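You operate a simulated robot arm through the tools that you are given. There is no shell and no other tool. Be economical: measure what you need, move in short steps, check, and stop when the job is done.

You run a simulated robot arm. Do the job below in one go: nothing can be reset, and whatever is moved stays where it is left.

## Task
Turn the meter plate down to 4 mA, switch off and unplug it.
Fine: by the orange dial; black dial back to 26; the plug comes out after the switch is off and goes in the middle well of the black tray. Leave the rest. Set down upright: what you pick out.

Only the result counts: the job must be done as asked and must still hold three seconds after the hand-in. Knocking over, shifting, dropping, spilling or breaking anything else fails it.

## Robot
A 6-joint arm with a two-finger parallel gripper, fixed in place. Base frame: the origin is at the foot of the arm, x ahead of it, y to its left, z up; the work surface is at about z = 920. Units: mm, rad, N and s.
With the tool pointing down near the work surface it reaches from about 240 to 660 mm from the base axis. Its first joint turns from -1.152 to 1.152 rad. Payload 2.9 kg.
The TCP is the grasp point between the finger pads, 30 mm short of the fingertips. In the tool frame z runs along the fingers and y along their closing line. The gripper opens to 110 mm. The fingers are 20 mm wide and 10 mm thick; the gripper's body (48 by 112 mm) begins 55 mm behind the TCP.
Orientation is that of the tool frame in the base frame, as a unit quaternion [x, y, z, w]. With the fingers straight down and closing along the base's y, the tool's x points along the base's -x, its y along +y and its z along -z.

## Interface
- The arm moves only by the tool arm_command. Its arguments are lists of equal length, an entry for each row: "linear": the shift along the tool's x, y, z in mm, a list of three; "rotation": the turn, a rotation vector about the tool's x, y, z in rad, a list of three; "jaw": the gripper command, from -1 (fully open) to 1 (shut), values between in proportion. In form: {"linear": [[x, y, z], ...], "rotation": [[wx, wy, wz], ...], "jaw": [jaw, ...]}. A call has 1 to 20 rows; each row is the pose to reach, as a shift and turn from the pose commanded when the call began, along the tool's axes at that moment. Rows are played at 5 a second. More than 50 mm and 0.15 rad between two rows, or a gripper value outside its range, and nothing of the call is played. Where a pose cannot be reached the arm comes as near as it can. A force on the tool above 40 N (or 10 N above the force at the start of the call, whichever is more), or a blocked arm, ends the call early, and 0.2 s more pass. The fingers move at their own pace (about 108 mm/s each) and stop on an object; they squeeze with about 37 N. The grip force told is the motor's: it shows also when the fingers shut on nothing. Time passes only in rows, and 0.2 s behind the last, so rows that repeat a pose let the fingers close. It gives the time, the measured TCP pose, the force on the tool (base axes), the opening and the grip force at its end, in the units of the frame above (readings bear some noise), with the torque about the TCP (base axes, N m) and any sound that the robot's microphone picked up, and new pictures: "views" is both (left out), scene, wrist or none.
- Cameras (640 x 400 px; columns grow to the right, rows downward): "scene" is fixed at [82.3, 441.1, 1405.7]; the picture's right is [-0.76, -0.65, 0.00], its down [-0.27, 0.31, -0.91] and it looks along [0.59, -0.69, -0.41] (base axes); focal length 362 px, centre (320, 200). "wrist" rides on the gripper at [72, 17, -103] in the tool frame; the picture's right is [-0.23, 0.97, 0.00], its down [-0.76, -0.18, -0.62] and it looks along [-0.61, -0.14, 0.78] (tool axes); focal length 222 px, centre (320, 200). There is no depth. A picture from a camera that has moved, and an enlarged one, comes with that camera's place and axes in the base frame and with its lens. The place of the scene camera against the robot may be out by one fixed shift of up to 18 mm in any direction.
- inspect(camera, box): a new picture of the part [left, top, right, bottom] of that camera's present view, enlarged. The clock stands still meanwhile.
- job_done(): hands the job in; it is judged then, once.

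Work in short steps. Places have to be worked out from the pictures, the camera data and where the tool is seen: move nearer, look again, correct. Check each grasp and each placing, and mend what went wrong. You have 120 turns and 200 pictures in all, those below and enlarged ones among them. Open the gripper and draw the arm clear of the work before you hand the job in, unless the task says otherwise; then end with one line.

The tools are called after ">>>" by a JSON object that holds its "op" and its "data". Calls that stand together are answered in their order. arm_command: Moves the arm, as the interface text tells. Its arguments: {"type":"object","properties":{"linear":{"type":"array","items":{"type":"array","items":{"type":"number"}}},"rotation":{"type":"array","items":{"type":"array","items":{"type":"number"}}},"jaw":{"type":"array","items":{"type":"number"}},"views":{"type":"string","enum":["both","scene","wrist","none"]}},"required":["linear","rotation","jaw"]} The other tools are called the same way: inspect (camera, box) takes an enlarged picture of a part of a camera's view; job_done () hands the job in.

At the start:

```text
time: 0.0
position: [362.8, -178.1, 1271.4]
ee_rot: [0.0, 1.0, 0.0, 0.0]
contact_force: [0.2, -0.1, -0.5]
torque: [-0.02, -0.01, 0.01]
grip_width: 110.1
grip_force: 0.0
```

scene: 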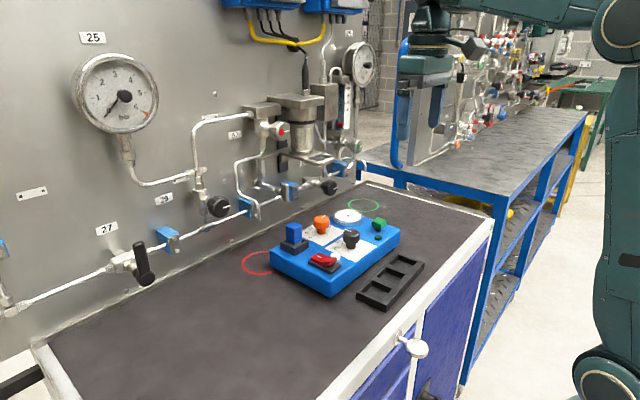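
wrist: 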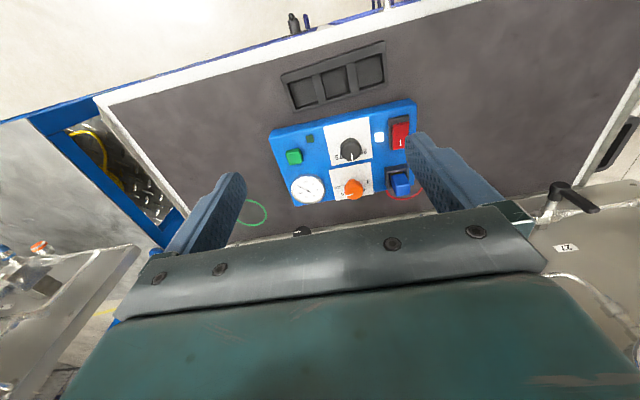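

The plate has a gauge, an orange and a black dial, a red rocker, a blue plug in a socket and a green item. I'll enlarge both views to read the scales.

>>> {"op": "inspect", "data": {"camera": "wrist", "box": [260, 30, 440, 220]}}

>>> {"op": "inspect", "data": {"camera": "scene", "box": [230, 180, 440, 320]}}

```text
2.11 times, centred on (350, 125) of wrist
camera zoom: at [290.0, -161.4, 1375.3], right [0.23, 0.97, 0.0], down [0.76, -0.18, 0.62], along [0.61, -0.14, -0.78], focal length 468 px, centre (257, 358)
```

zoom: 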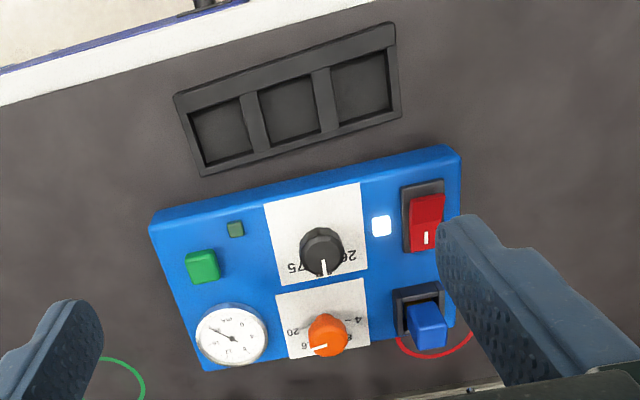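

```text
2.86 times, centred on (335, 250) of scene
camera zoom: at [82.3, 441.1, 1405.7], right [-0.76, -0.65, 0.0], down [-0.27, 0.31, -0.91], along [0.59, -0.69, -0.41], focal length 1033 px, centre (277, 57)
```

zoom: 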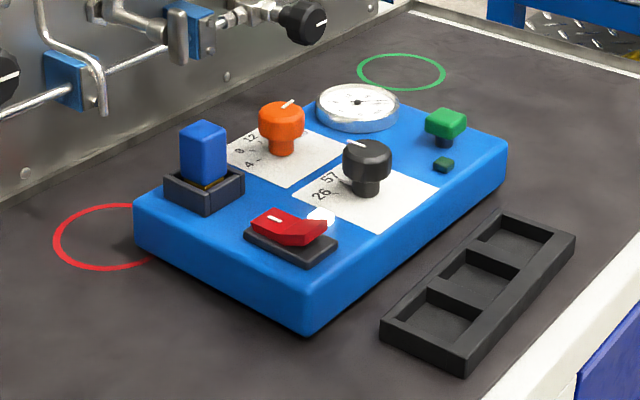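

The text reads upright from the base side. I'll move over the plate and lower to look closer.

>>> {"op": "arm_command", "data": {"linear": [[-30, 5, 40], [-50, 10, 80], [-50, 15, 120], [-50, 15, 150]], "rotation": [[0, 0, 0], [0, 0, 0], [0, 0, 0], [0, 0, 0]], "jaw": [-1, -1, -1, -1]}}

```text
refused: row 1 steps farther than a row can; nothing moved
```

Smaller steps this time.

>>> {"op": "arm_command", "data": {"linear": [[-20, 4, 35], [-40, 8, 70], [-50, 12, 105], [-50, 15, 150]], "rotation": [[0, 0, 0], [0, 0, 0], [0, 0, 0], [0, 0, 0]], "jaw": [-1, -1, -1, -1], "views": "wrist"}}

```text
time: 1.0
position: [415.0, -163.3, 1122.3]
ee_rot: [0.0, 1.0, 0.0, 0.001]
contact_force: [-1.0, -0.7, 0.4]
torque: [-0.04, -0.01, 0.0]
grip_width: 110.0
grip_force: 0.0
camera wrist: at [341.2, -145.4, 1224.0], right [0.23, 0.97, 0.0], down [0.76, -0.18, 0.62], along [0.61, -0.14, -0.78], focal length 222 px, centre (320, 200)
```

wrist: 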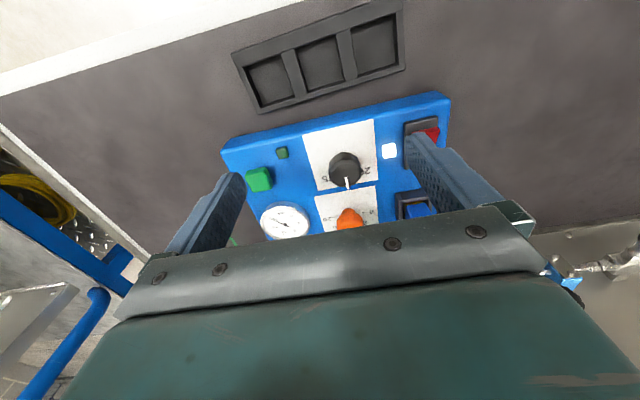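

Enlarging the plate for dial readings and localisation.

>>> {"op": "inspect", "data": {"camera": "wrist", "box": [210, 80, 460, 240]}}

>>> {"op": "inspect", "data": {"camera": "scene", "box": [290, 195, 400, 265]}}

```text
2.50 times, centred on (335, 160) of wrist
camera zoom: at [341.2, -145.4, 1224.0], right [0.23, 0.97, 0.0], down [0.76, -0.18, 0.62], along [0.61, -0.14, -0.78], focal length 555 px, centre (282, 300)
```

zoom: 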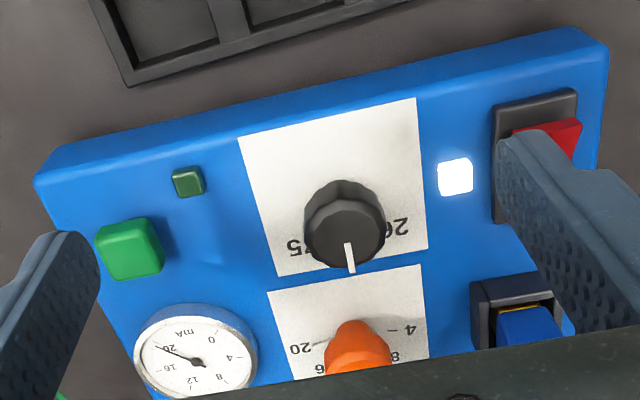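

```text
5.71 times, centred on (345, 230) of scene
camera zoom: at [82.3, 441.1, 1405.7], right [-0.76, -0.65, 0.0], down [-0.27, 0.31, -0.91], along [0.59, -0.69, -0.41], focal length 2067 px, centre (177, 29)
```

zoom: 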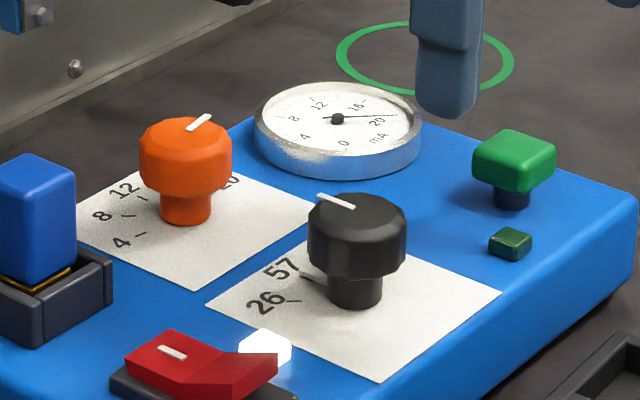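

The gauge is about 18–20 mA, the power lamp is on, and the black pointer is near 57. I'll shift forward and lower so the whole plate is visible below the gripper body.

>>> {"op": "arm_command", "data": {"linear": [[-30, 10, 15], [-60, 18, 30]], "rotation": [[0, 0, 0], [0, 0, 0]], "jaw": [-1, -1], "views": "none"}}

>>> {"op": "inspect", "data": {"camera": "wrist", "box": [180, 20, 500, 220]}}

```text
time: 1.6
position: [473.2, -145.5, 1090.4]
ee_rot: [0.0, 1.0, 0.0, 0.0]
contact_force: [0.3, -0.2, 0.0]
torque: [-0.01, 0.01, -0.03]
grip_width: 109.9
grip_force: 0.0
```

```text
2.00 times, centred on (340, 120) of wrist
camera zoom: at [401.3, -128.3, 1194.4], right [0.23, 0.97, 0.0], down [0.76, -0.18, 0.62], along [0.61, -0.14, -0.78], focal length 444 px, centre (280, 360)
```

zoom: 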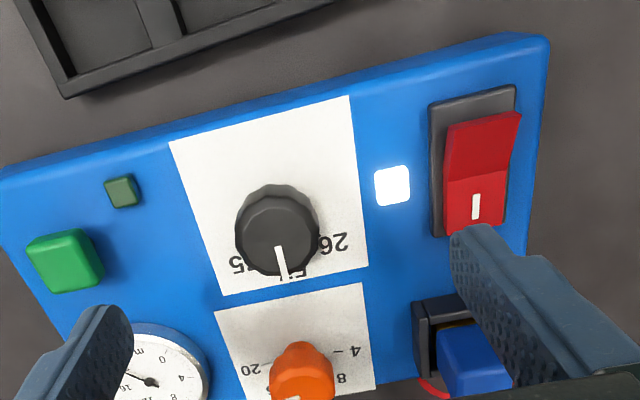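

The plate is aligned with the base axes, with its top at z≈970. The black knob is at about (481, -148) with its top near 1004 and points at 57 (+x). 26 lies about 45° CCW. I'll hover over it and check the centring.

>>> {"op": "arm_command", "data": {"linear": [[-8, -2, 20], [-8, -2, 35]], "rotation": [[0, 0, 0], [0, 0, 0]], "jaw": [-0.15, -0.15], "views": "none"}}

>>> {"op": "inspect", "data": {"camera": "wrist", "box": [220, 80, 420, 205]}}

>>> {"op": "inspect", "data": {"camera": "scene", "box": [290, 195, 400, 265]}}

```text
time: 2.2
position: [481.4, -146.9, 1055.7]
ee_rot: [-0.001, 1.0, 0.0, 0.0]
contact_force: [0.4, -0.9, 0.5]
torque: [0.01, -0.02, -0.01]
grip_width: 63.5
grip_force: 0.0
```

```text
3.20 times, centred on (320, 142) of wrist
camera zoom: at [408.1, -130.2, 1160.3], right [0.23, 0.97, 0.0], down [0.76, -0.18, 0.62], along [0.61, -0.14, -0.78], focal length 711 px, centre (320, 384)
```

zoom: 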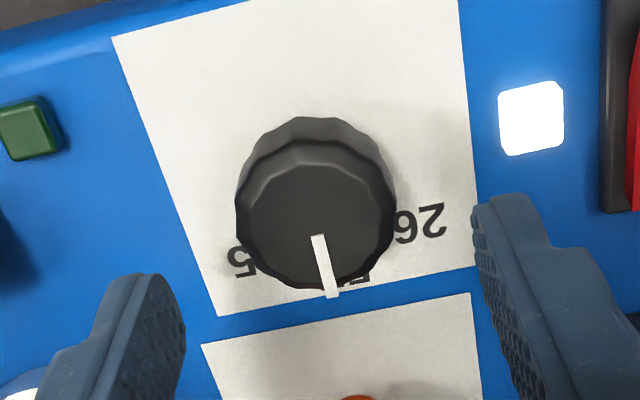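

```text
5.71 times, centred on (345, 230) of scene
camera zoom: at [82.3, 441.1, 1405.8], right [-0.76, -0.65, 0.0], down [-0.27, 0.31, -0.91], along [0.59, -0.69, -0.41], focal length 2067 px, centre (177, 29)
```

zoom: 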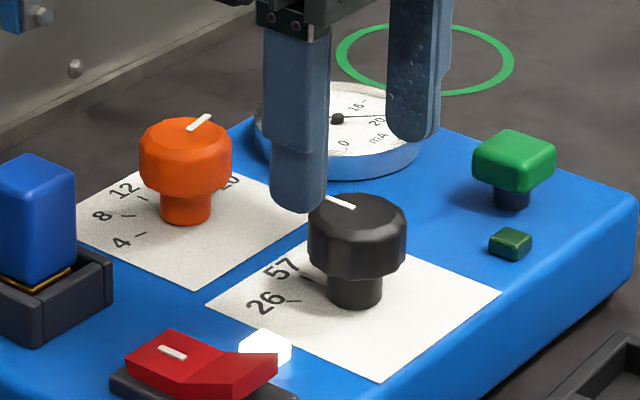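

Knob centred at (319,147), exactly where the tool axis projects. I'll descend around it, still open, then narrow the fingers step by step.

>>> {"op": "arm_command", "data": {"linear": [[0, 0, 25], [0, 0, 46], [0, 0, 46], [0, 0, 46]], "rotation": [[0, 0, 0], [0, 0, 0], [0, 0, 0], [0, 0, 0]], "jaw": [-0.15, -0.15, 0.1, 0.2], "views": "both"}}

```text
time: 3.2
position: [481.2, -147.4, 1009.9]
ee_rot: [-0.001, 1.0, 0.001, 0.0]
contact_force: [0.2, -0.1, 0.5]
torque: [-0.01, 0.02, -0.02]
grip_width: 44.0
grip_force: 0.0
camera wrist: at [408.4, -130.3, 1113.1], right [0.23, 0.97, 0.0], down [0.76, -0.18, 0.62], along [0.61, -0.14, -0.78], focal length 222 px, centre (320, 200)
```

scene: 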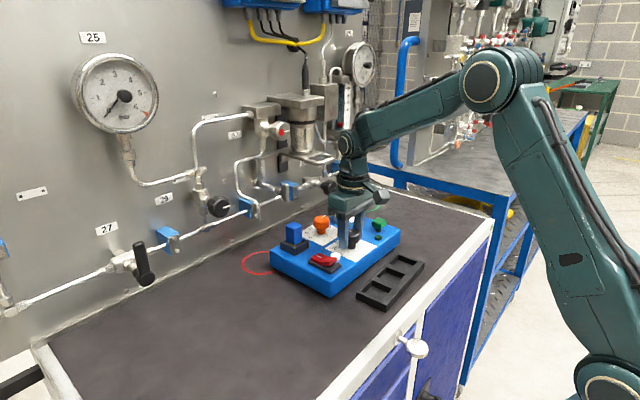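
wrist: 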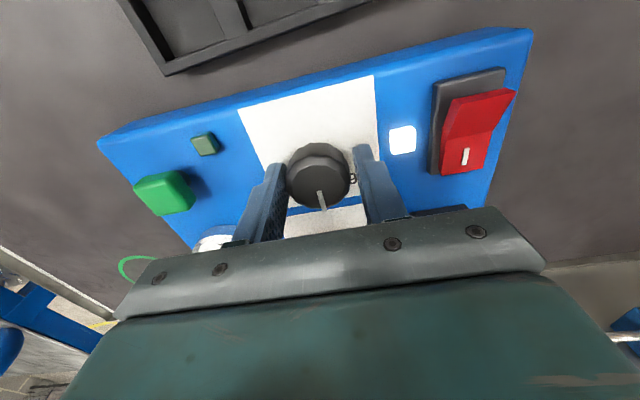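

>>> {"op": "inspect", "data": {"camera": "wrist", "box": [240, 120, 400, 220]}}

>>> {"op": "inspect", "data": {"camera": "scene", "box": [290, 195, 400, 265]}}

```text
4.00 times, centred on (320, 170) of wrist
camera zoom: at [408.4, -130.3, 1113.1], right [0.23, 0.97, 0.0], down [0.76, -0.18, 0.62], along [0.61, -0.14, -0.78], focal length 888 px, centre (320, 320)
```

zoom: 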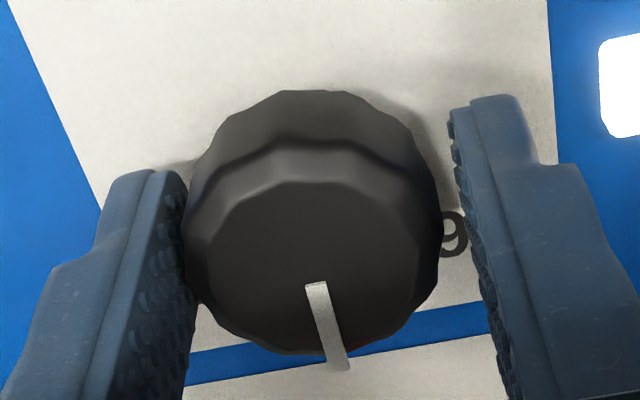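

```text
5.71 times, centred on (345, 230) of scene
camera zoom: at [82.3, 441.1, 1405.7], right [-0.76, -0.65, 0.0], down [-0.27, 0.31, -0.91], along [0.59, -0.69, -0.41], focal length 2067 px, centre (177, 29)
```

zoom: 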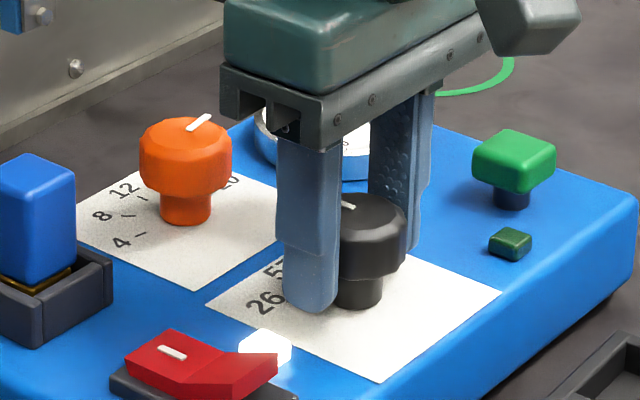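

The knob sits slightly towards -y, so I'll shift 1 mm and close gently, watching the lateral force.

>>> {"op": "arm_command", "data": {"linear": [[0, -1, 0], [0, -1, 0], [0, -1, 0]], "rotation": [[0, 0, 0], [0, 0, 0], [0, 0, 0]], "jaw": [0.24, 0.3, 0.36], "views": "none"}}

>>> {"op": "inspect", "data": {"camera": "wrist", "box": [240, 120, 400, 220]}}

```text
time: 4.0
position: [480.4, -147.8, 1012.2]
ee_rot: [0.0, 1.0, 0.0, 0.001]
contact_force: [-0.7, -3.0, -0.4]
torque: [-0.05, -0.03, -0.01]
grip_width: 37.5
grip_force: 37.1
```

```text
4.00 times, centred on (320, 170) of wrist
camera zoom: at [408.3, -131.1, 1113.5], right [0.23, 0.97, 0.0], down [0.76, -0.18, 0.62], along [0.61, -0.14, -0.78], focal length 888 px, centre (320, 320)
```

zoom: 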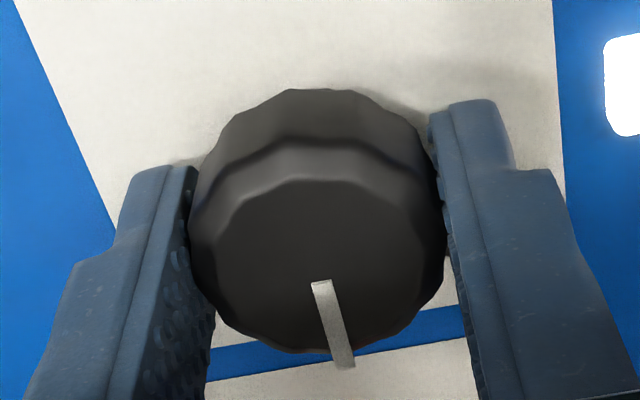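

Gripped at 37.5 mm with about 3 N side force. Now I'll turn it CCW (from above) by about 0.72 rad, then look.

>>> {"op": "arm_command", "data": {"linear": [[0, 0, 0], [0, 0, 0], [0, 0, 0], [0, 0, 0], [0, 0, 0], [0, 0, 0], [0, 0, 0]], "rotation": [[0, 0, -0.12], [0, 0, -0.24], [0, 0, -0.36], [0, 0, -0.48], [0, 0, -0.6], [0, 0, -0.72], [0, 0, -0.72]], "jaw": [0.4, 0.4, 0.4, 0.4, 0.4, 0.4, 0.4], "views": "none"}}

>>> {"op": "inspect", "data": {"camera": "wrist", "box": [240, 100, 400, 200]}}

>>> {"op": "inspect", "data": {"camera": "scene", "box": [290, 195, 400, 265]}}

```text
time: 5.6
position: [480.2, -147.2, 1011.2]
ee_rot: [-0.354, 0.935, 0.0, -0.001]
contact_force: [-3.2, 6.2, 0.0]
torque: [0.33, -0.23, 0.05]
grip_width: 37.5
grip_force: 36.7
```

```text
4.00 times, centred on (320, 150) of wrist
camera zoom: at [415.2, -182.9, 1113.6], right [-0.47, 0.88, 0.0], down [0.69, 0.37, 0.62], along [0.55, 0.3, -0.78], focal length 888 px, centre (320, 400)
```

zoom: 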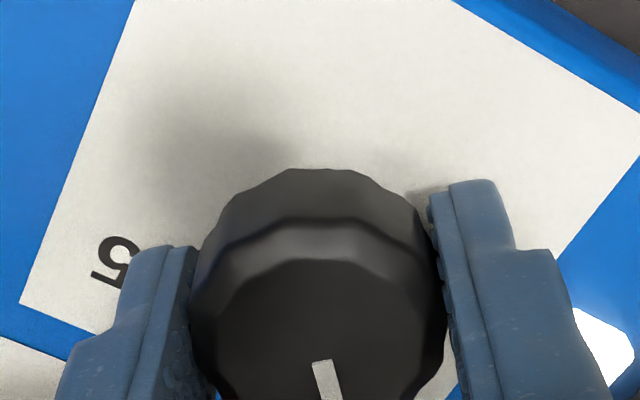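

```text
5.71 times, centred on (345, 230) of scene
camera zoom: at [82.2, 441.2, 1405.7], right [-0.76, -0.65, 0.0], down [-0.27, 0.31, -0.91], along [0.59, -0.69, -0.41], focal length 2067 px, centre (177, 29)
```

zoom: 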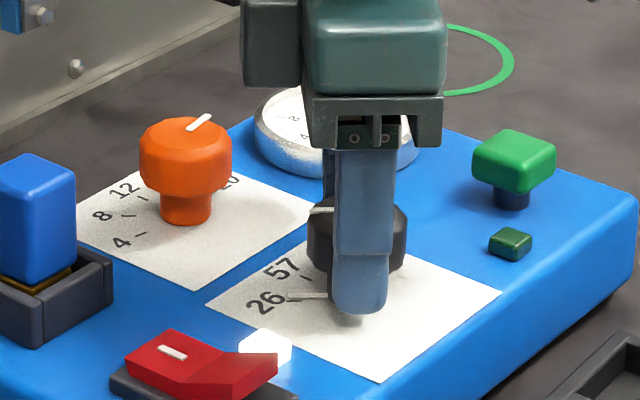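

The knob followed the grip and the plate has not moved. I'll release, lift and compare the pointer with the 26 tick.

>>> {"op": "arm_command", "data": {"linear": [[0, 0, 0], [0, 0, 0], [0, 0, -30], [0, 0, -60]], "rotation": [[0, 0, 0], [0, 0, 0], [0, 0, 0], [0, 0, 0]], "jaw": [0.0, -0.1, -0.1, -0.1], "views": "none"}}

>>> {"op": "inspect", "data": {"camera": "wrist", "box": [220, 80, 420, 205]}}

>>> {"op": "inspect", "data": {"camera": "scene", "box": [320, 215, 375, 250]}}

```text
time: 6.6
position: [481.3, -149.2, 1070.9]
ee_rot: [-0.353, 0.936, -0.001, 0.001]
contact_force: [0.3, 0.4, -0.1]
torque: [0.02, -0.01, -0.01]
grip_width: 60.6
grip_force: 0.1
```

```text
3.20 times, centred on (320, 142) of wrist
camera zoom: at [415.4, -184.1, 1174.3], right [-0.47, 0.88, 0.0], down [0.69, 0.37, 0.62], along [0.55, 0.29, -0.78], focal length 711 px, centre (320, 384)
```

zoom: 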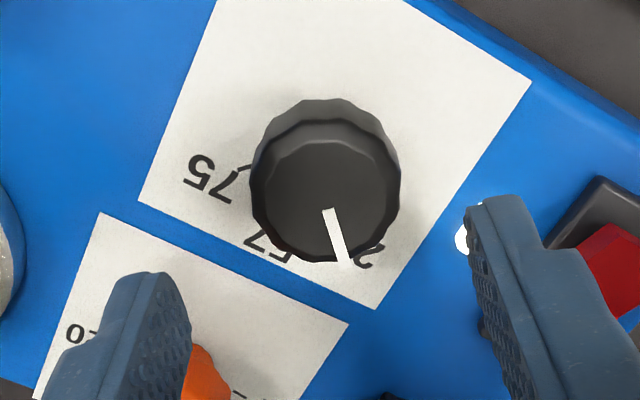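

```text
11.43 times, centred on (348, 232) of scene
camera zoom: at [82.2, 441.1, 1405.7], right [-0.76, -0.65, 0.0], down [-0.27, 0.31, -0.91], along [0.59, -0.69, -0.41], focal length 4133 px, centre (6, -171)
```

zoom: 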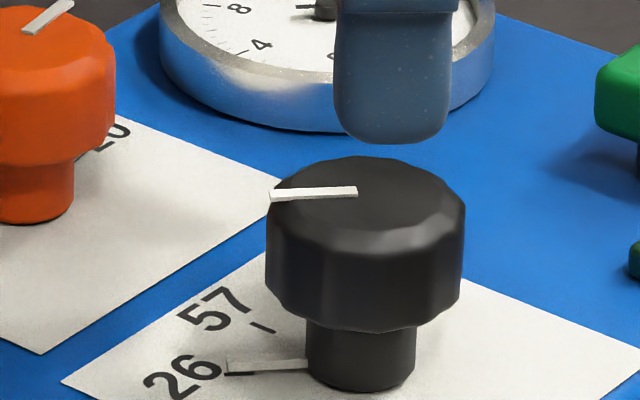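

>>> {"op": "inspect", "data": {"camera": "scene", "box": [332, 238, 360, 256]}}

```text
16.00 times, centred on (346, 247) of scene
camera zoom: at [82.2, 441.1, 1405.7], right [-0.76, -0.65, 0.0], down [-0.27, 0.31, -0.91], along [0.59, -0.69, -0.41], focal length 5787 px, centre (-96, -552)
```

zoom: 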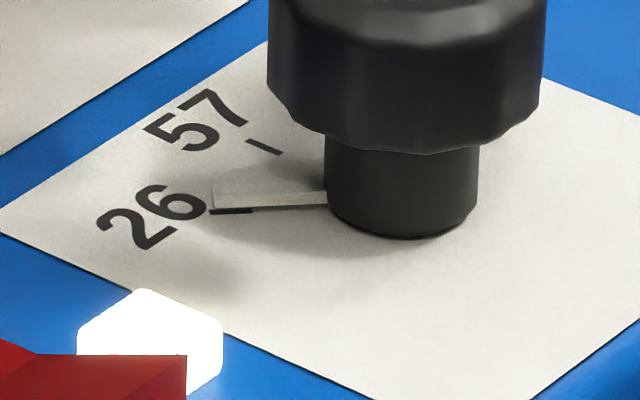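

The low pointer is about 3–4° short of the 26 tick, which peeks out on the far-turn side. I'll regrip at the same pose and turn 0.065 rad more.

>>> {"op": "arm_command", "data": {"linear": [[0, 0, 30], [0, 0, 60], [0, 0, 60], [0, 0, 60], [0, 0, 60], [0, 0, 60], [0, 0, 60], [0, 0, 60], [0, 0, 60], [0, 0, 30], [0, 0, 0]], "rotation": [[0, 0, 0], [0, 0, 0], [0, 0, 0], [0, 0, 0], [0, 0, 0], [0, 0, -0.065], [0, 0, -0.065], [0, 0, -0.065], [0, 0, -0.065], [0, 0, -0.065], [0, 0, -0.065]], "jaw": [-0.1, -0.1, 0.2, 0.4, 0.4, 0.4, 0.4, 0.2, -0.1, -0.1, -0.1], "views": "none"}}

>>> {"op": "inspect", "data": {"camera": "scene", "box": [332, 238, 360, 256]}}

```text
time: 9.0
position: [482.3, -147.9, 1071.6]
ee_rot: [-0.383, 0.924, 0.0, 0.0]
contact_force: [-0.3, 0.1, 0.5]
torque: [0.01, 0.0, 0.0]
grip_width: 60.4
grip_force: 0.1
```

```text
16.00 times, centred on (346, 247) of scene
camera zoom: at [82.3, 441.1, 1405.7], right [-0.76, -0.65, 0.0], down [-0.27, 0.31, -0.91], along [0.59, -0.69, -0.41], focal length 5787 px, centre (-96, -552)
```

zoom: 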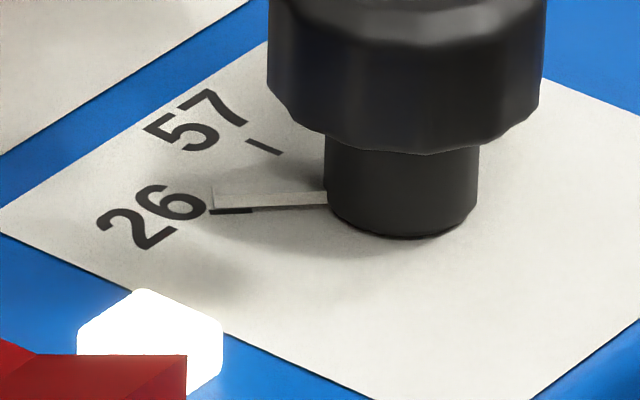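

The view is unchanged, so the black dial has a detent and is seated at 26. Next is the orange dial: I'll move over it at height with yaw returning to 0.

>>> {"op": "arm_command", "data": {"linear": [[-8, -9, -10], [-17, -18, -10], [-26, -27, -10], [-35, -36, -10], [-44, -46, -10], [-52, -54, -10]], "rotation": [[0, 0, 0.13], [0, 0, 0.26], [0, 0, 0.39], [0, 0, 0.52], [0, 0, 0.65], [0, 0, 0.785]], "jaw": [-0.1, -0.1, -0.1, -0.1, -0.1, -0.1], "views": "wrist"}}

>>> {"op": "inspect", "data": {"camera": "wrist", "box": [220, 80, 420, 205]}}

>>> {"op": "inspect", "data": {"camera": "scene", "box": [295, 200, 370, 247]}}

```text
time: 10.4
position: [555.3, -149.7, 1081.8]
ee_rot: [0.001, 1.0, 0.001, 0.0]
contact_force: [0.0, 0.2, 0.3]
torque: [0.0, -0.03, 0.0]
grip_width: 60.6
grip_force: 0.1
camera wrist: at [482.6, -131.9, 1184.5], right [0.23, 0.97, 0.0], down [0.76, -0.18, 0.62], along [0.61, -0.14, -0.78], focal length 222 px, centre (320, 200)
```

wrist: 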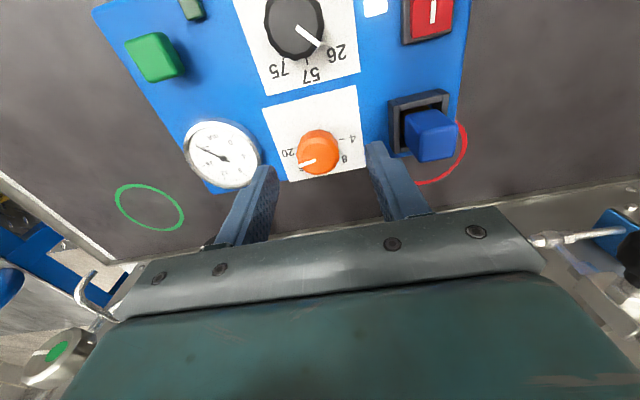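

```text
3.20 times, centred on (320, 142) of wrist
camera zoom: at [482.6, -131.9, 1184.5], right [0.23, 0.97, 0.0], down [0.76, -0.18, 0.62], along [0.61, -0.14, -0.78], focal length 711 px, centre (320, 384)
```

zoom: 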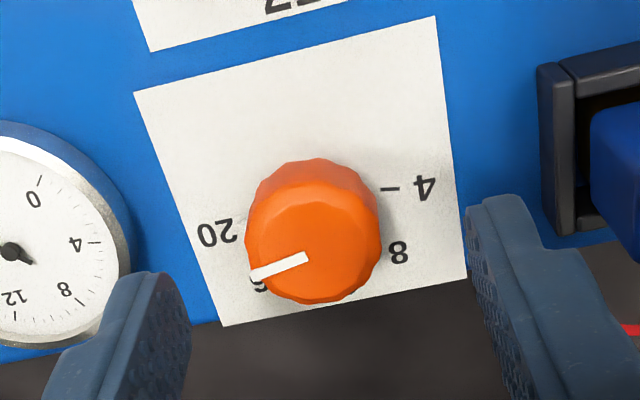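

```text
8.51 times, centred on (332, 224) of scene
camera zoom: at [82.3, 441.1, 1405.7], right [-0.76, -0.65, 0.0], down [-0.27, 0.31, -0.91], along [0.59, -0.69, -0.41], focal length 3078 px, centre (214, 0)
```

zoom: 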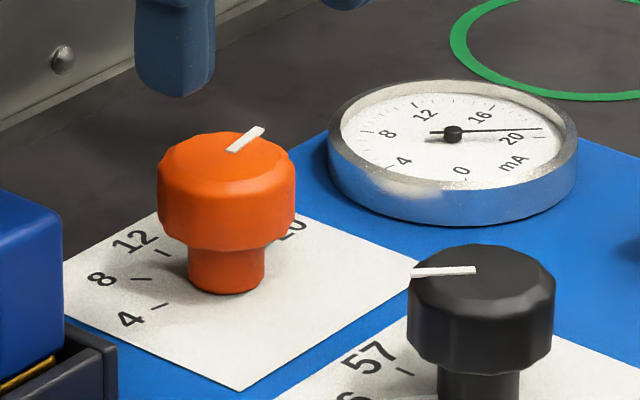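

The orange pointer is at about -84° (just under 20), with 4 at +90°. The orange knob looks centred near (577.5, -154.4). I'll hover there and verify.

>>> {"op": "arm_command", "data": {"linear": [[-22, -5, 10], [-22, -5, 22]], "rotation": [[0, 0, 0], [0, 0, 0]], "jaw": [-0.1, -0.1], "views": "none"}}

>>> {"op": "inspect", "data": {"camera": "wrist", "box": [220, 80, 420, 205]}}

```text
time: 10.8
position: [563.2, -150.0, 1078.8]
ee_rot: [0.002, 1.0, 0.002, -0.008]
contact_force: [-25.9, 8.9, 7.4]
torque: [-0.78, -1.73, -0.34]
grip_width: 60.5
grip_force: 0.1
stopped in row 1: the force on the tool passed its limit at 71 N (the readings are from after the stop); the commanded pose is now the measured one
```

```text
3.20 times, centred on (320, 142) of wrist
camera zoom: at [492.6, -133.2, 1183.1], right [0.23, 0.97, 0.0], down [0.77, -0.18, 0.61], along [0.59, -0.14, -0.79], focal length 711 px, centre (320, 384)
```

zoom: 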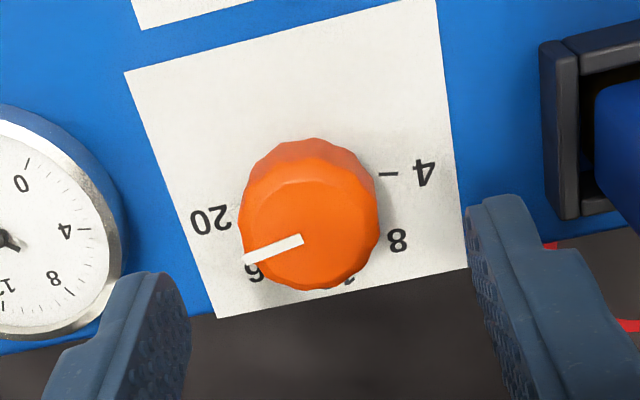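

The tool hit something on the wall side (force in -x). I'll back off 15 mm at once and look.

>>> {"op": "arm_command", "data": {"linear": [[12, 0, 0], [20, 0, 0]], "rotation": [[0, 0, 0], [0, 0, 0]], "jaw": [-0.1, -0.1], "views": "scene"}}

>>> {"op": "inspect", "data": {"camera": "scene", "box": [220, 90, 420, 215]}}

```text
time: 11.4
position: [545.9, -152.1, 1077.4]
ee_rot: [0.002, 1.0, 0.001, -0.007]
contact_force: [0.4, 0.5, -0.1]
torque: [0.01, -0.01, 0.0]
grip_width: 60.5
grip_force: 0.0
```

scene: 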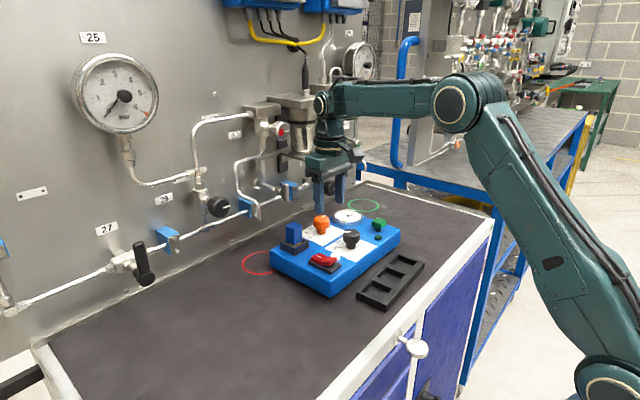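

```text
3.20 times, centred on (320, 152) of scene
camera zoom: at [82.3, 441.1, 1405.8], right [-0.76, -0.65, 0.0], down [-0.27, 0.31, -0.91], along [0.59, -0.69, -0.41], focal length 1157 px, centre (320, 352)
```

zoom: 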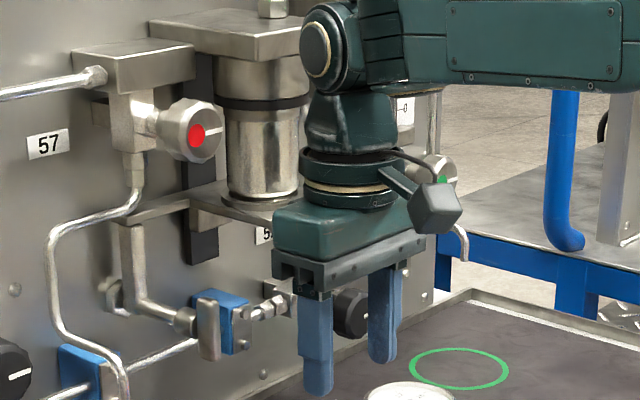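

The gripper body touched the bracket under the big cylinder (about x 595, z 1136), so a vertical tool can't reach the orange knob. I'll lean the tool back by 0.6 rad, keeping the closing line along y. First I retreat and tilt.

>>> {"op": "arm_command", "data": {"linear": [[20, 0, 0], [40, 0, 0], [40, 0, 0], [40, 0, 0], [40, 0, 0], [40, 0, 0]], "rotation": [[0, 0, 0], [0, -0.12, 0], [0, -0.24, 0], [0, -0.36, 0], [0, -0.48, 0], [0, -0.6, 0]], "jaw": [-0.1, -0.1, -0.1, -0.1, -0.1, -0.1], "views": "both"}}

```text
time: 12.8
position: [505.2, -149.4, 1077.6]
ee_rot: [0.003, 0.957, 0.0, 0.289]
contact_force: [0.7, 0.0, -0.4]
torque: [0.02, 0.02, 0.06]
grip_width: 60.2
grip_force: 0.0
camera wrist: at [387.5, -133.2, 1123.4], right [0.19, 0.97, 0.13], down [0.29, -0.18, 0.94], along [0.94, -0.14, -0.32], focal length 222 px, centre (320, 200)
```

scene: 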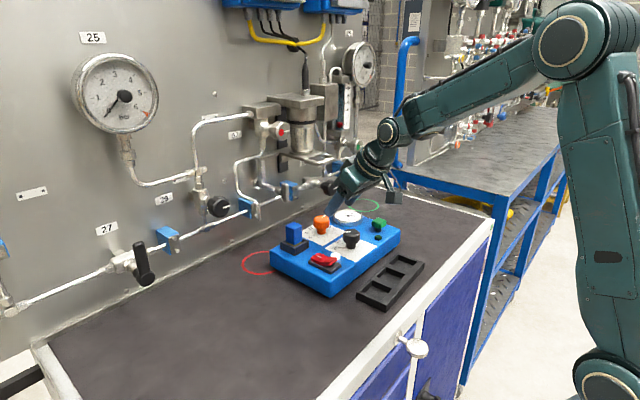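
wrist: 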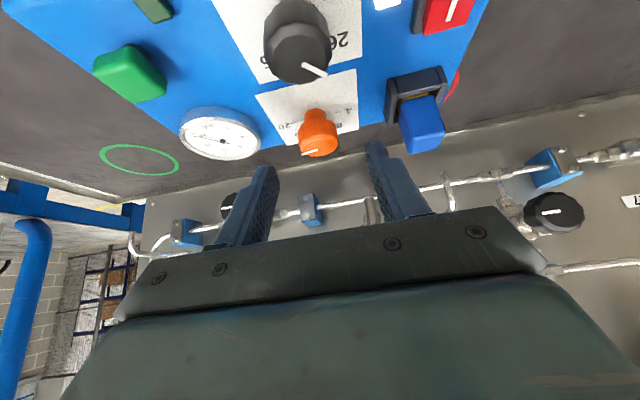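

Tilted to φ≈0.586 rad with clear space all round. I'll move to hover above and behind the orange knob.

>>> {"op": "arm_command", "data": {"linear": [[-17, -3, 30], [-33, -6, 58]], "rotation": [[0, 0, 0], [0, 0, 0]], "jaw": [-0.1, -0.1], "views": "none"}}

>>> {"op": "inspect", "data": {"camera": "wrist", "box": [220, 80, 420, 205]}}

>>> {"op": "inspect", "data": {"camera": "scene", "box": [270, 150, 410, 240]}}

```text
time: 13.4
position: [565.5, -155.5, 1047.1]
ee_rot: [0.002, 0.958, 0.002, 0.288]
contact_force: [0.7, -0.3, 0.2]
torque: [0.01, -0.02, 0.02]
grip_width: 60.3
grip_force: 0.1
```

```text
3.20 times, centred on (320, 142) of wrist
camera zoom: at [447.7, -138.9, 1093.7], right [0.19, 0.97, 0.13], down [0.29, -0.18, 0.94], along [0.94, -0.14, -0.32], focal length 711 px, centre (320, 384)
```

zoom: 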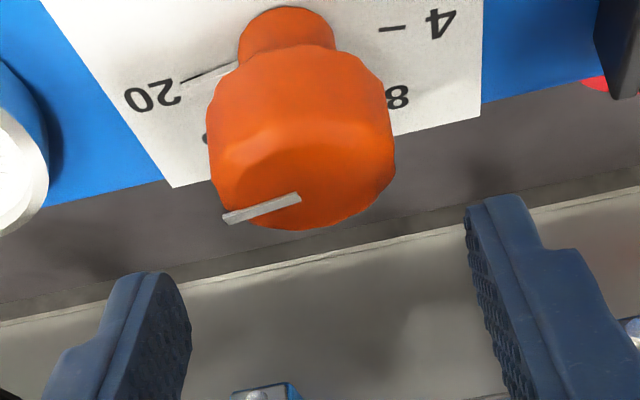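

```text
4.44 times, centred on (340, 195) of scene
camera zoom: at [82.3, 441.1, 1405.7], right [-0.76, -0.65, 0.0], down [-0.27, 0.31, -0.91], along [0.59, -0.69, -0.41], focal length 1608 px, centre (231, 222)
```

zoom: 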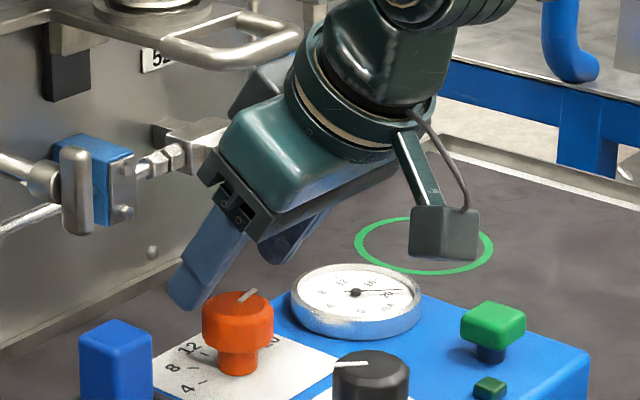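

The orange knob axis is at about (578, -155). I'll descend with the tilted fingers straddling it, close gently and check the forces.

>>> {"op": "arm_command", "data": {"linear": [[9, 0, 17], [17.3, 0.2, 34], [17.3, 0.2, 34], [17.3, 0.2, 34]], "rotation": [[0, 0, 0], [0, 0, 0], [0, 0, 0], [0, 0, 0]], "jaw": [-0.1, -0.1, 0.15, 0.2], "views": "none"}}

>>> {"op": "inspect", "data": {"camera": "wrist", "box": [220, 100, 420, 225]}}

>>> {"op": "inspect", "data": {"camera": "scene", "box": [290, 190, 370, 240]}}

```text
time: 14.4
position: [568.3, -155.1, 1010.4]
ee_rot: [0.002, 0.957, 0.001, 0.289]
contact_force: [-0.5, 0.1, 0.0]
torque: [-0.01, -0.01, 0.03]
grip_width: 44.0
grip_force: 0.0
```

```text
3.20 times, centred on (320, 162) of wrist
camera zoom: at [451.9, -138.8, 1055.6], right [0.19, 0.97, 0.13], down [0.29, -0.18, 0.94], along [0.94, -0.14, -0.32], focal length 711 px, centre (320, 320)
```

zoom: 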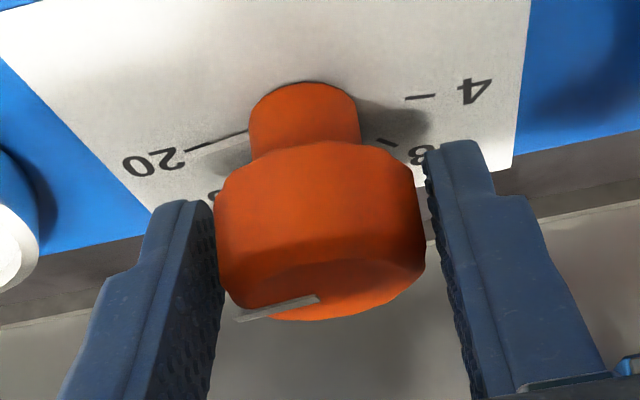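

```text
8.00 times, centred on (330, 215) of scene
camera zoom: at [82.3, 441.1, 1405.7], right [-0.76, -0.65, 0.0], down [-0.27, 0.31, -0.91], along [0.59, -0.69, -0.41], focal length 2893 px, centre (240, 80)
```

zoom: 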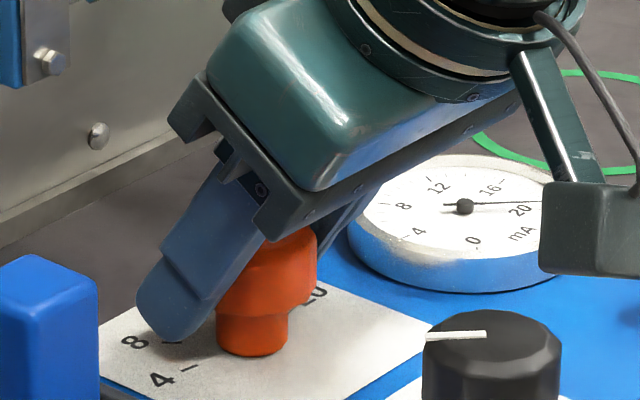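

Well straddled. Closing on it now.

>>> {"op": "arm_command", "data": {"linear": [[0, 0, 0], [0, 0, 0], [0, 0, 0]], "rotation": [[0, 0, 0], [0, 0, 0], [0, 0, 0]], "jaw": [0.26, 0.32, 0.4], "views": "none"}}

>>> {"op": "inspect", "data": {"camera": "wrist", "box": [220, 100, 420, 225]}}

```text
time: 15.2
position: [569.1, -155.2, 1009.2]
ee_rot: [0.0, 0.958, 0.003, 0.288]
contact_force: [-0.9, 3.3, 0.1]
torque: [0.05, -0.07, 0.02]
grip_width: 37.2
grip_force: 36.9
```

```text
3.20 times, centred on (320, 162) of wrist
camera zoom: at [451.9, -138.4, 1055.7], right [0.19, 0.97, 0.13], down [0.29, -0.18, 0.94], along [0.94, -0.14, -0.32], focal length 711 px, centre (320, 320)
```

zoom: 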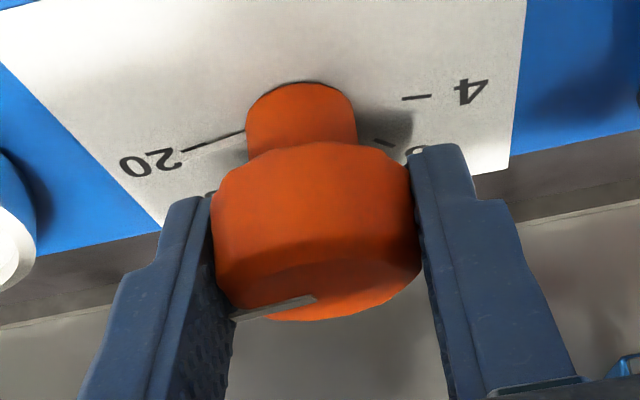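

Gripped at 37.2 mm. Now the first turn: 0.6 rad CCW about the knob's vertical axis.

>>> {"op": "arm_command", "data": {"linear": [[0, -1, 0], [-0.2, -2, 0.1], [-0.5, -3, 0.3], [-0.8, -3.9, 0.5], [-1.2, -4.8, 0.8], [-1.2, -4.8, 0.8]], "rotation": [[-0.0664, 0, -0.1], [-0.1327, 0, -0.2], [-0.199, 0, -0.3], [-0.2654, 0, -0.4], [-0.3318, 0, -0.5], [-0.3318, 0, -0.5]], "jaw": [0.4, 0.4, 0.4, 0.4, 0.4, 0.4], "views": "none"}}

>>> {"op": "inspect", "data": {"camera": "wrist", "box": [220, 100, 420, 225]}}

>>> {"op": "inspect", "data": {"camera": "scene", "box": [260, 170, 400, 258]}}

```text
time: 16.6
position: [569.7, -157.1, 1009.3]
ee_rot: [-0.285, 0.914, 0.089, 0.276]
contact_force: [-10.8, 29.2, 3.3]
torque: [-0.05, 0.85, 0.14]
grip_width: 36.9
grip_force: 37.0
```

```text
3.20 times, centred on (320, 162) of wrist
camera zoom: at [463.9, -211.0, 1055.3], right [-0.4, 0.91, 0.13], down [0.34, 0.01, 0.94], along [0.85, 0.42, -0.32], focal length 711 px, centre (320, 320)
```

zoom: 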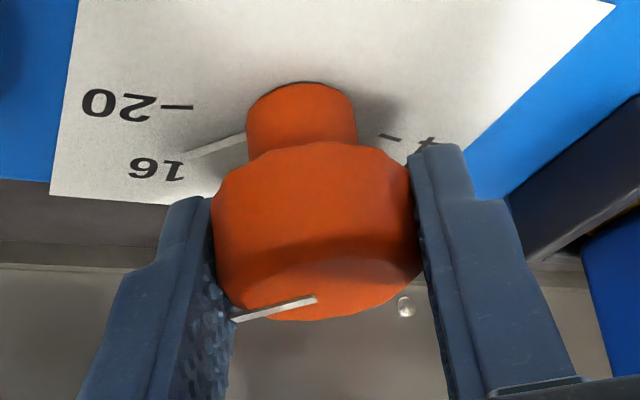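

```text
4.55 times, centred on (330, 214) of scene
camera zoom: at [81.9, 441.9, 1405.5], right [-0.76, -0.65, 0.0], down [-0.27, 0.31, -0.91], along [0.59, -0.69, -0.41], focal length 1644 px, centre (274, 136)
```

zoom: 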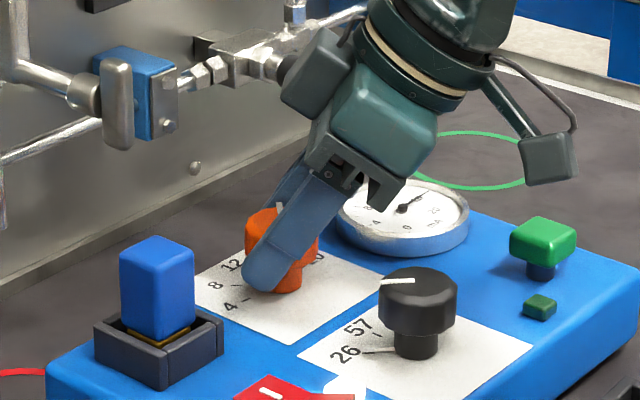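

The dial follows (pointer now below 16), but the side force is 31 N, so my pivot is a few mm off. I'll relax the command by about 3 mm and read again before releasing.

>>> {"op": "arm_command", "data": {"linear": [[-0.4, 1.5, 0.2], [-0.7, 3.0, 0.5], [-0.7, 3.0, 0.5]], "rotation": [[0, 0, 0], [0, 0, 0], [0, 0, 0]], "jaw": [0.4, 0.4, 0.4], "views": "none"}}

```text
time: 17.4
position: [570.1, -157.8, 1010.8]
ee_rot: [-0.282, 0.915, 0.088, 0.277]
contact_force: [-9.9, 16.3, -0.7]
torque: [0.82, -0.29, 0.09]
grip_width: 37.3
grip_force: 37.1
```

>>> {"op": "arm_command", "data": {"linear": [[0, 1.5, 0], [0.3, 3.5, 0], [0.3, 3.5, 0]], "rotation": [[0, 0, 0], [0, 0, 0], [0, 0, 0]], "jaw": [0.4, 0.4, 0.4], "views": "none"}}

>>> {"op": "inspect", "data": {"camera": "scene", "box": [260, 195, 410, 300]}}

```text
time: 18.2
position: [569.3, -157.4, 1010.5]
ee_rot: [-0.28, 0.915, 0.083, 0.277]
contact_force: [17.1, -3.2, 0.2]
torque: [-0.26, -0.13, -0.07]
grip_width: 37.1
grip_force: 37.2
```

```text
3.81 times, centred on (335, 248) of scene
camera zoom: at [82.9, 441.0, 1405.8], right [-0.76, -0.65, 0.0], down [-0.27, 0.31, -0.91], along [0.59, -0.69, -0.41], focal length 1378 px, centre (263, 19)
```

zoom: 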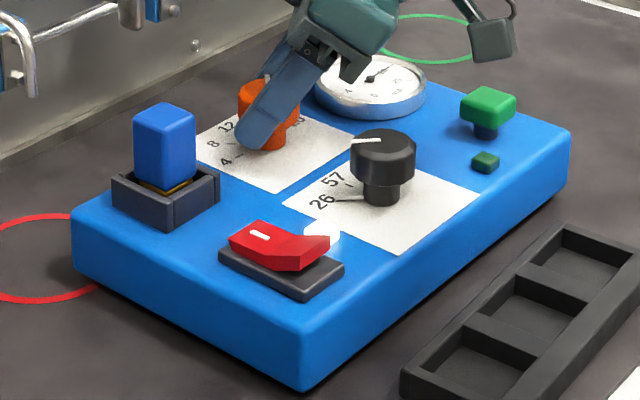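

The grip's rest point shows the pivot is only about 4 mm ahead of the TCP, so the knob axis is near (573, -155). I'll relax, release, rise 40 mm and swing the tool back to -0.6 rad for the next stroke.

>>> {"op": "arm_command", "data": {"linear": [[-0.75, -1.16, 0.5], [-0.75, -1.16, 0.5], [-0.75, -1.16, 0.5], [-11.8, -1.16, -16.2], [-22.9, -1.2, -32.8], [-23.1, -0.8, -32.7], [-23.3, -0.4, -32.5], [-23.5, -0.1, -32.4], [-23.7, 0.3, -32.2], [-24, 0.7, -32.1], [-24.2, 1.1, -32], [-24.4, 1.4, -31.8], [-24.6, 1.8, -31.7], [-24.8, 2.2, -31.5], [-25, 2.5, -31.4]], "rotation": [[0, 0, 0], [0, 0, 0], [0, 0, 0], [0, 0, 0], [0, 0, 0], [0.0664, 0, 0.1], [0.1327, 0, 0.2], [0.199, 0, 0.3], [0.2654, 0, 0.4], [0.3318, 0, 0.5], [0.3982, 0, 0.6], [0.4645, 0, 0.7], [0.5309, 0, 0.8], [0.5972, 0, 0.9], [0.6636, 0, 1.0]], "jaw": [0.4, 0.1, -0.1, -0.1, -0.1, -0.1, -0.1, -0.1, -0.1, -0.1, -0.1, -0.1, -0.1, -0.1, -0.1], "views": "both"}}

>>> {"op": "inspect", "data": {"camera": "scene", "box": [230, 180, 440, 320]}}

```text
time: 21.4
position: [569.3, -149.4, 1048.9]
ee_rot: [0.285, 0.914, -0.085, 0.274]
contact_force: [0.6, 0.1, -0.2]
torque: [-0.01, 0.03, -0.05]
grip_width: 60.5
grip_force: 0.2
camera wrist: at [481.9, -70.4, 1095.8], right [0.71, 0.69, 0.13], down [0.14, -0.31, 0.94], along [0.69, -0.65, -0.32], focal length 222 px, centre (320, 200)
```

scene: 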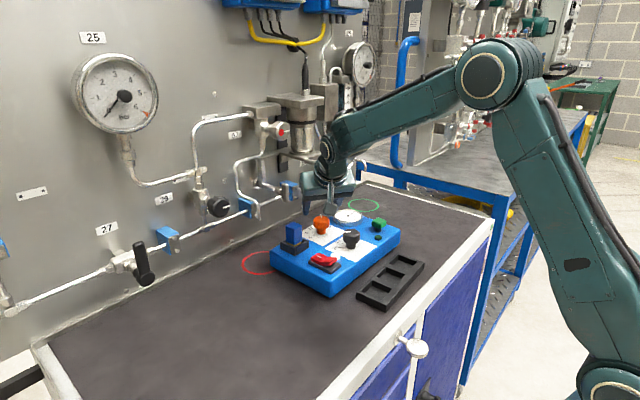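
wrist: 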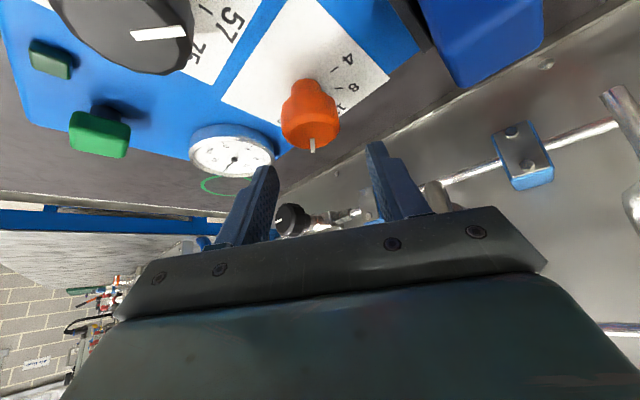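

```text
2.86 times, centred on (335, 250) of scene
camera zoom: at [82.3, 441.1, 1405.7], right [-0.76, -0.65, 0.0], down [-0.27, 0.31, -0.91], along [0.59, -0.69, -0.41], focal length 1033 px, centre (277, 57)
```

zoom: 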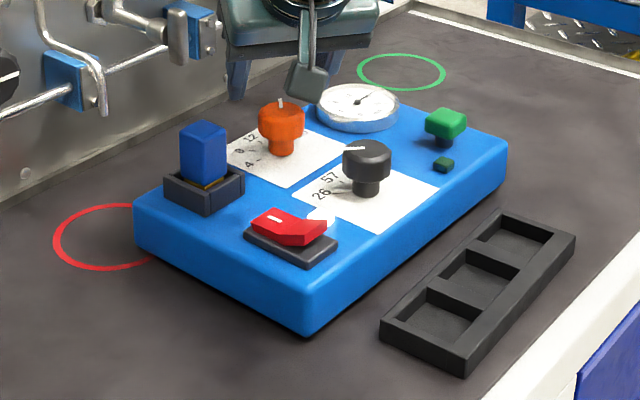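

The plate is unmoved and the meter has dropped to around 14–16. I'll check the knob's alignment from this pose.

>>> {"op": "inspect", "data": {"camera": "wrist", "box": [220, 60, 420, 185]}}

>>> {"op": "inspect", "data": {"camera": "scene", "box": [300, 200, 370, 244]}}

```text
3.20 times, centred on (320, 122) of wrist
camera zoom: at [481.9, -70.4, 1095.8], right [0.71, 0.69, 0.13], down [0.14, -0.31, 0.94], along [0.69, -0.65, -0.32], focal length 711 px, centre (320, 448)
```

zoom: 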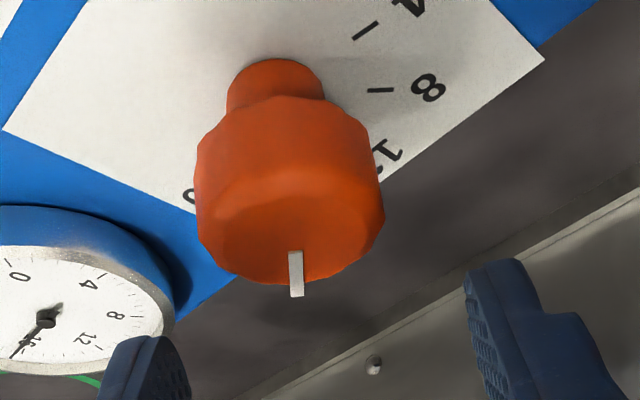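

```text
9.09 times, centred on (335, 222) of scene
camera zoom: at [82.3, 441.1, 1405.7], right [-0.76, -0.65, 0.0], down [-0.27, 0.31, -0.91], along [0.59, -0.69, -0.41], focal length 3288 px, centre (184, 0)
```

zoom: 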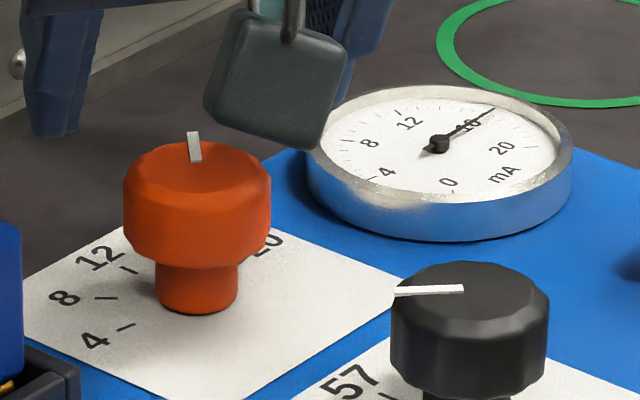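

The gauge needle is now near 16, so about 45° corresponds to 4 mA. From this view the knob axis is about (574, -155.5). I'll descend 39 mm with a 2.4 mm correction and grip.

>>> {"op": "arm_command", "data": {"linear": [[10, -2.4, 17], [20.5, -2.4, 33.2], [20.5, -2.4, 33.2], [20.5, -2.4, 33.2], [20.5, -2.4, 33.2], [20.5, -2.4, 33.2]], "rotation": [[0, 0, 0], [0, 0, 0], [0, 0, 0], [0, 0, 0], [0, 0, 0], [0, 0, 0]], "jaw": [-0.1, -0.1, 0.15, 0.25, 0.35, 0.4], "views": "none"}}

>>> {"op": "inspect", "data": {"camera": "wrist", "box": [220, 100, 420, 225]}}

```text
time: 22.8
position: [569.9, -152.7, 1007.8]
ee_rot: [0.284, 0.915, -0.084, 0.275]
contact_force: [4.8, 3.1, -0.7]
torque: [-0.02, -0.3, -0.03]
grip_width: 37.5
grip_force: 37.4
```

```text
3.20 times, centred on (320, 162) of wrist
camera zoom: at [482.3, -72.9, 1055.3], right [0.71, 0.7, 0.13], down [0.14, -0.31, 0.94], along [0.69, -0.65, -0.32], focal length 711 px, centre (320, 320)
```

zoom: 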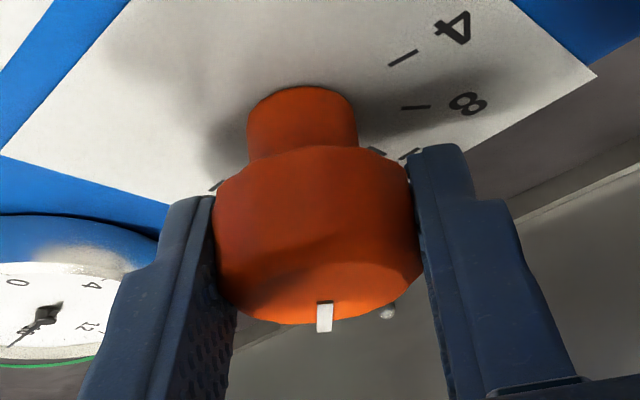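

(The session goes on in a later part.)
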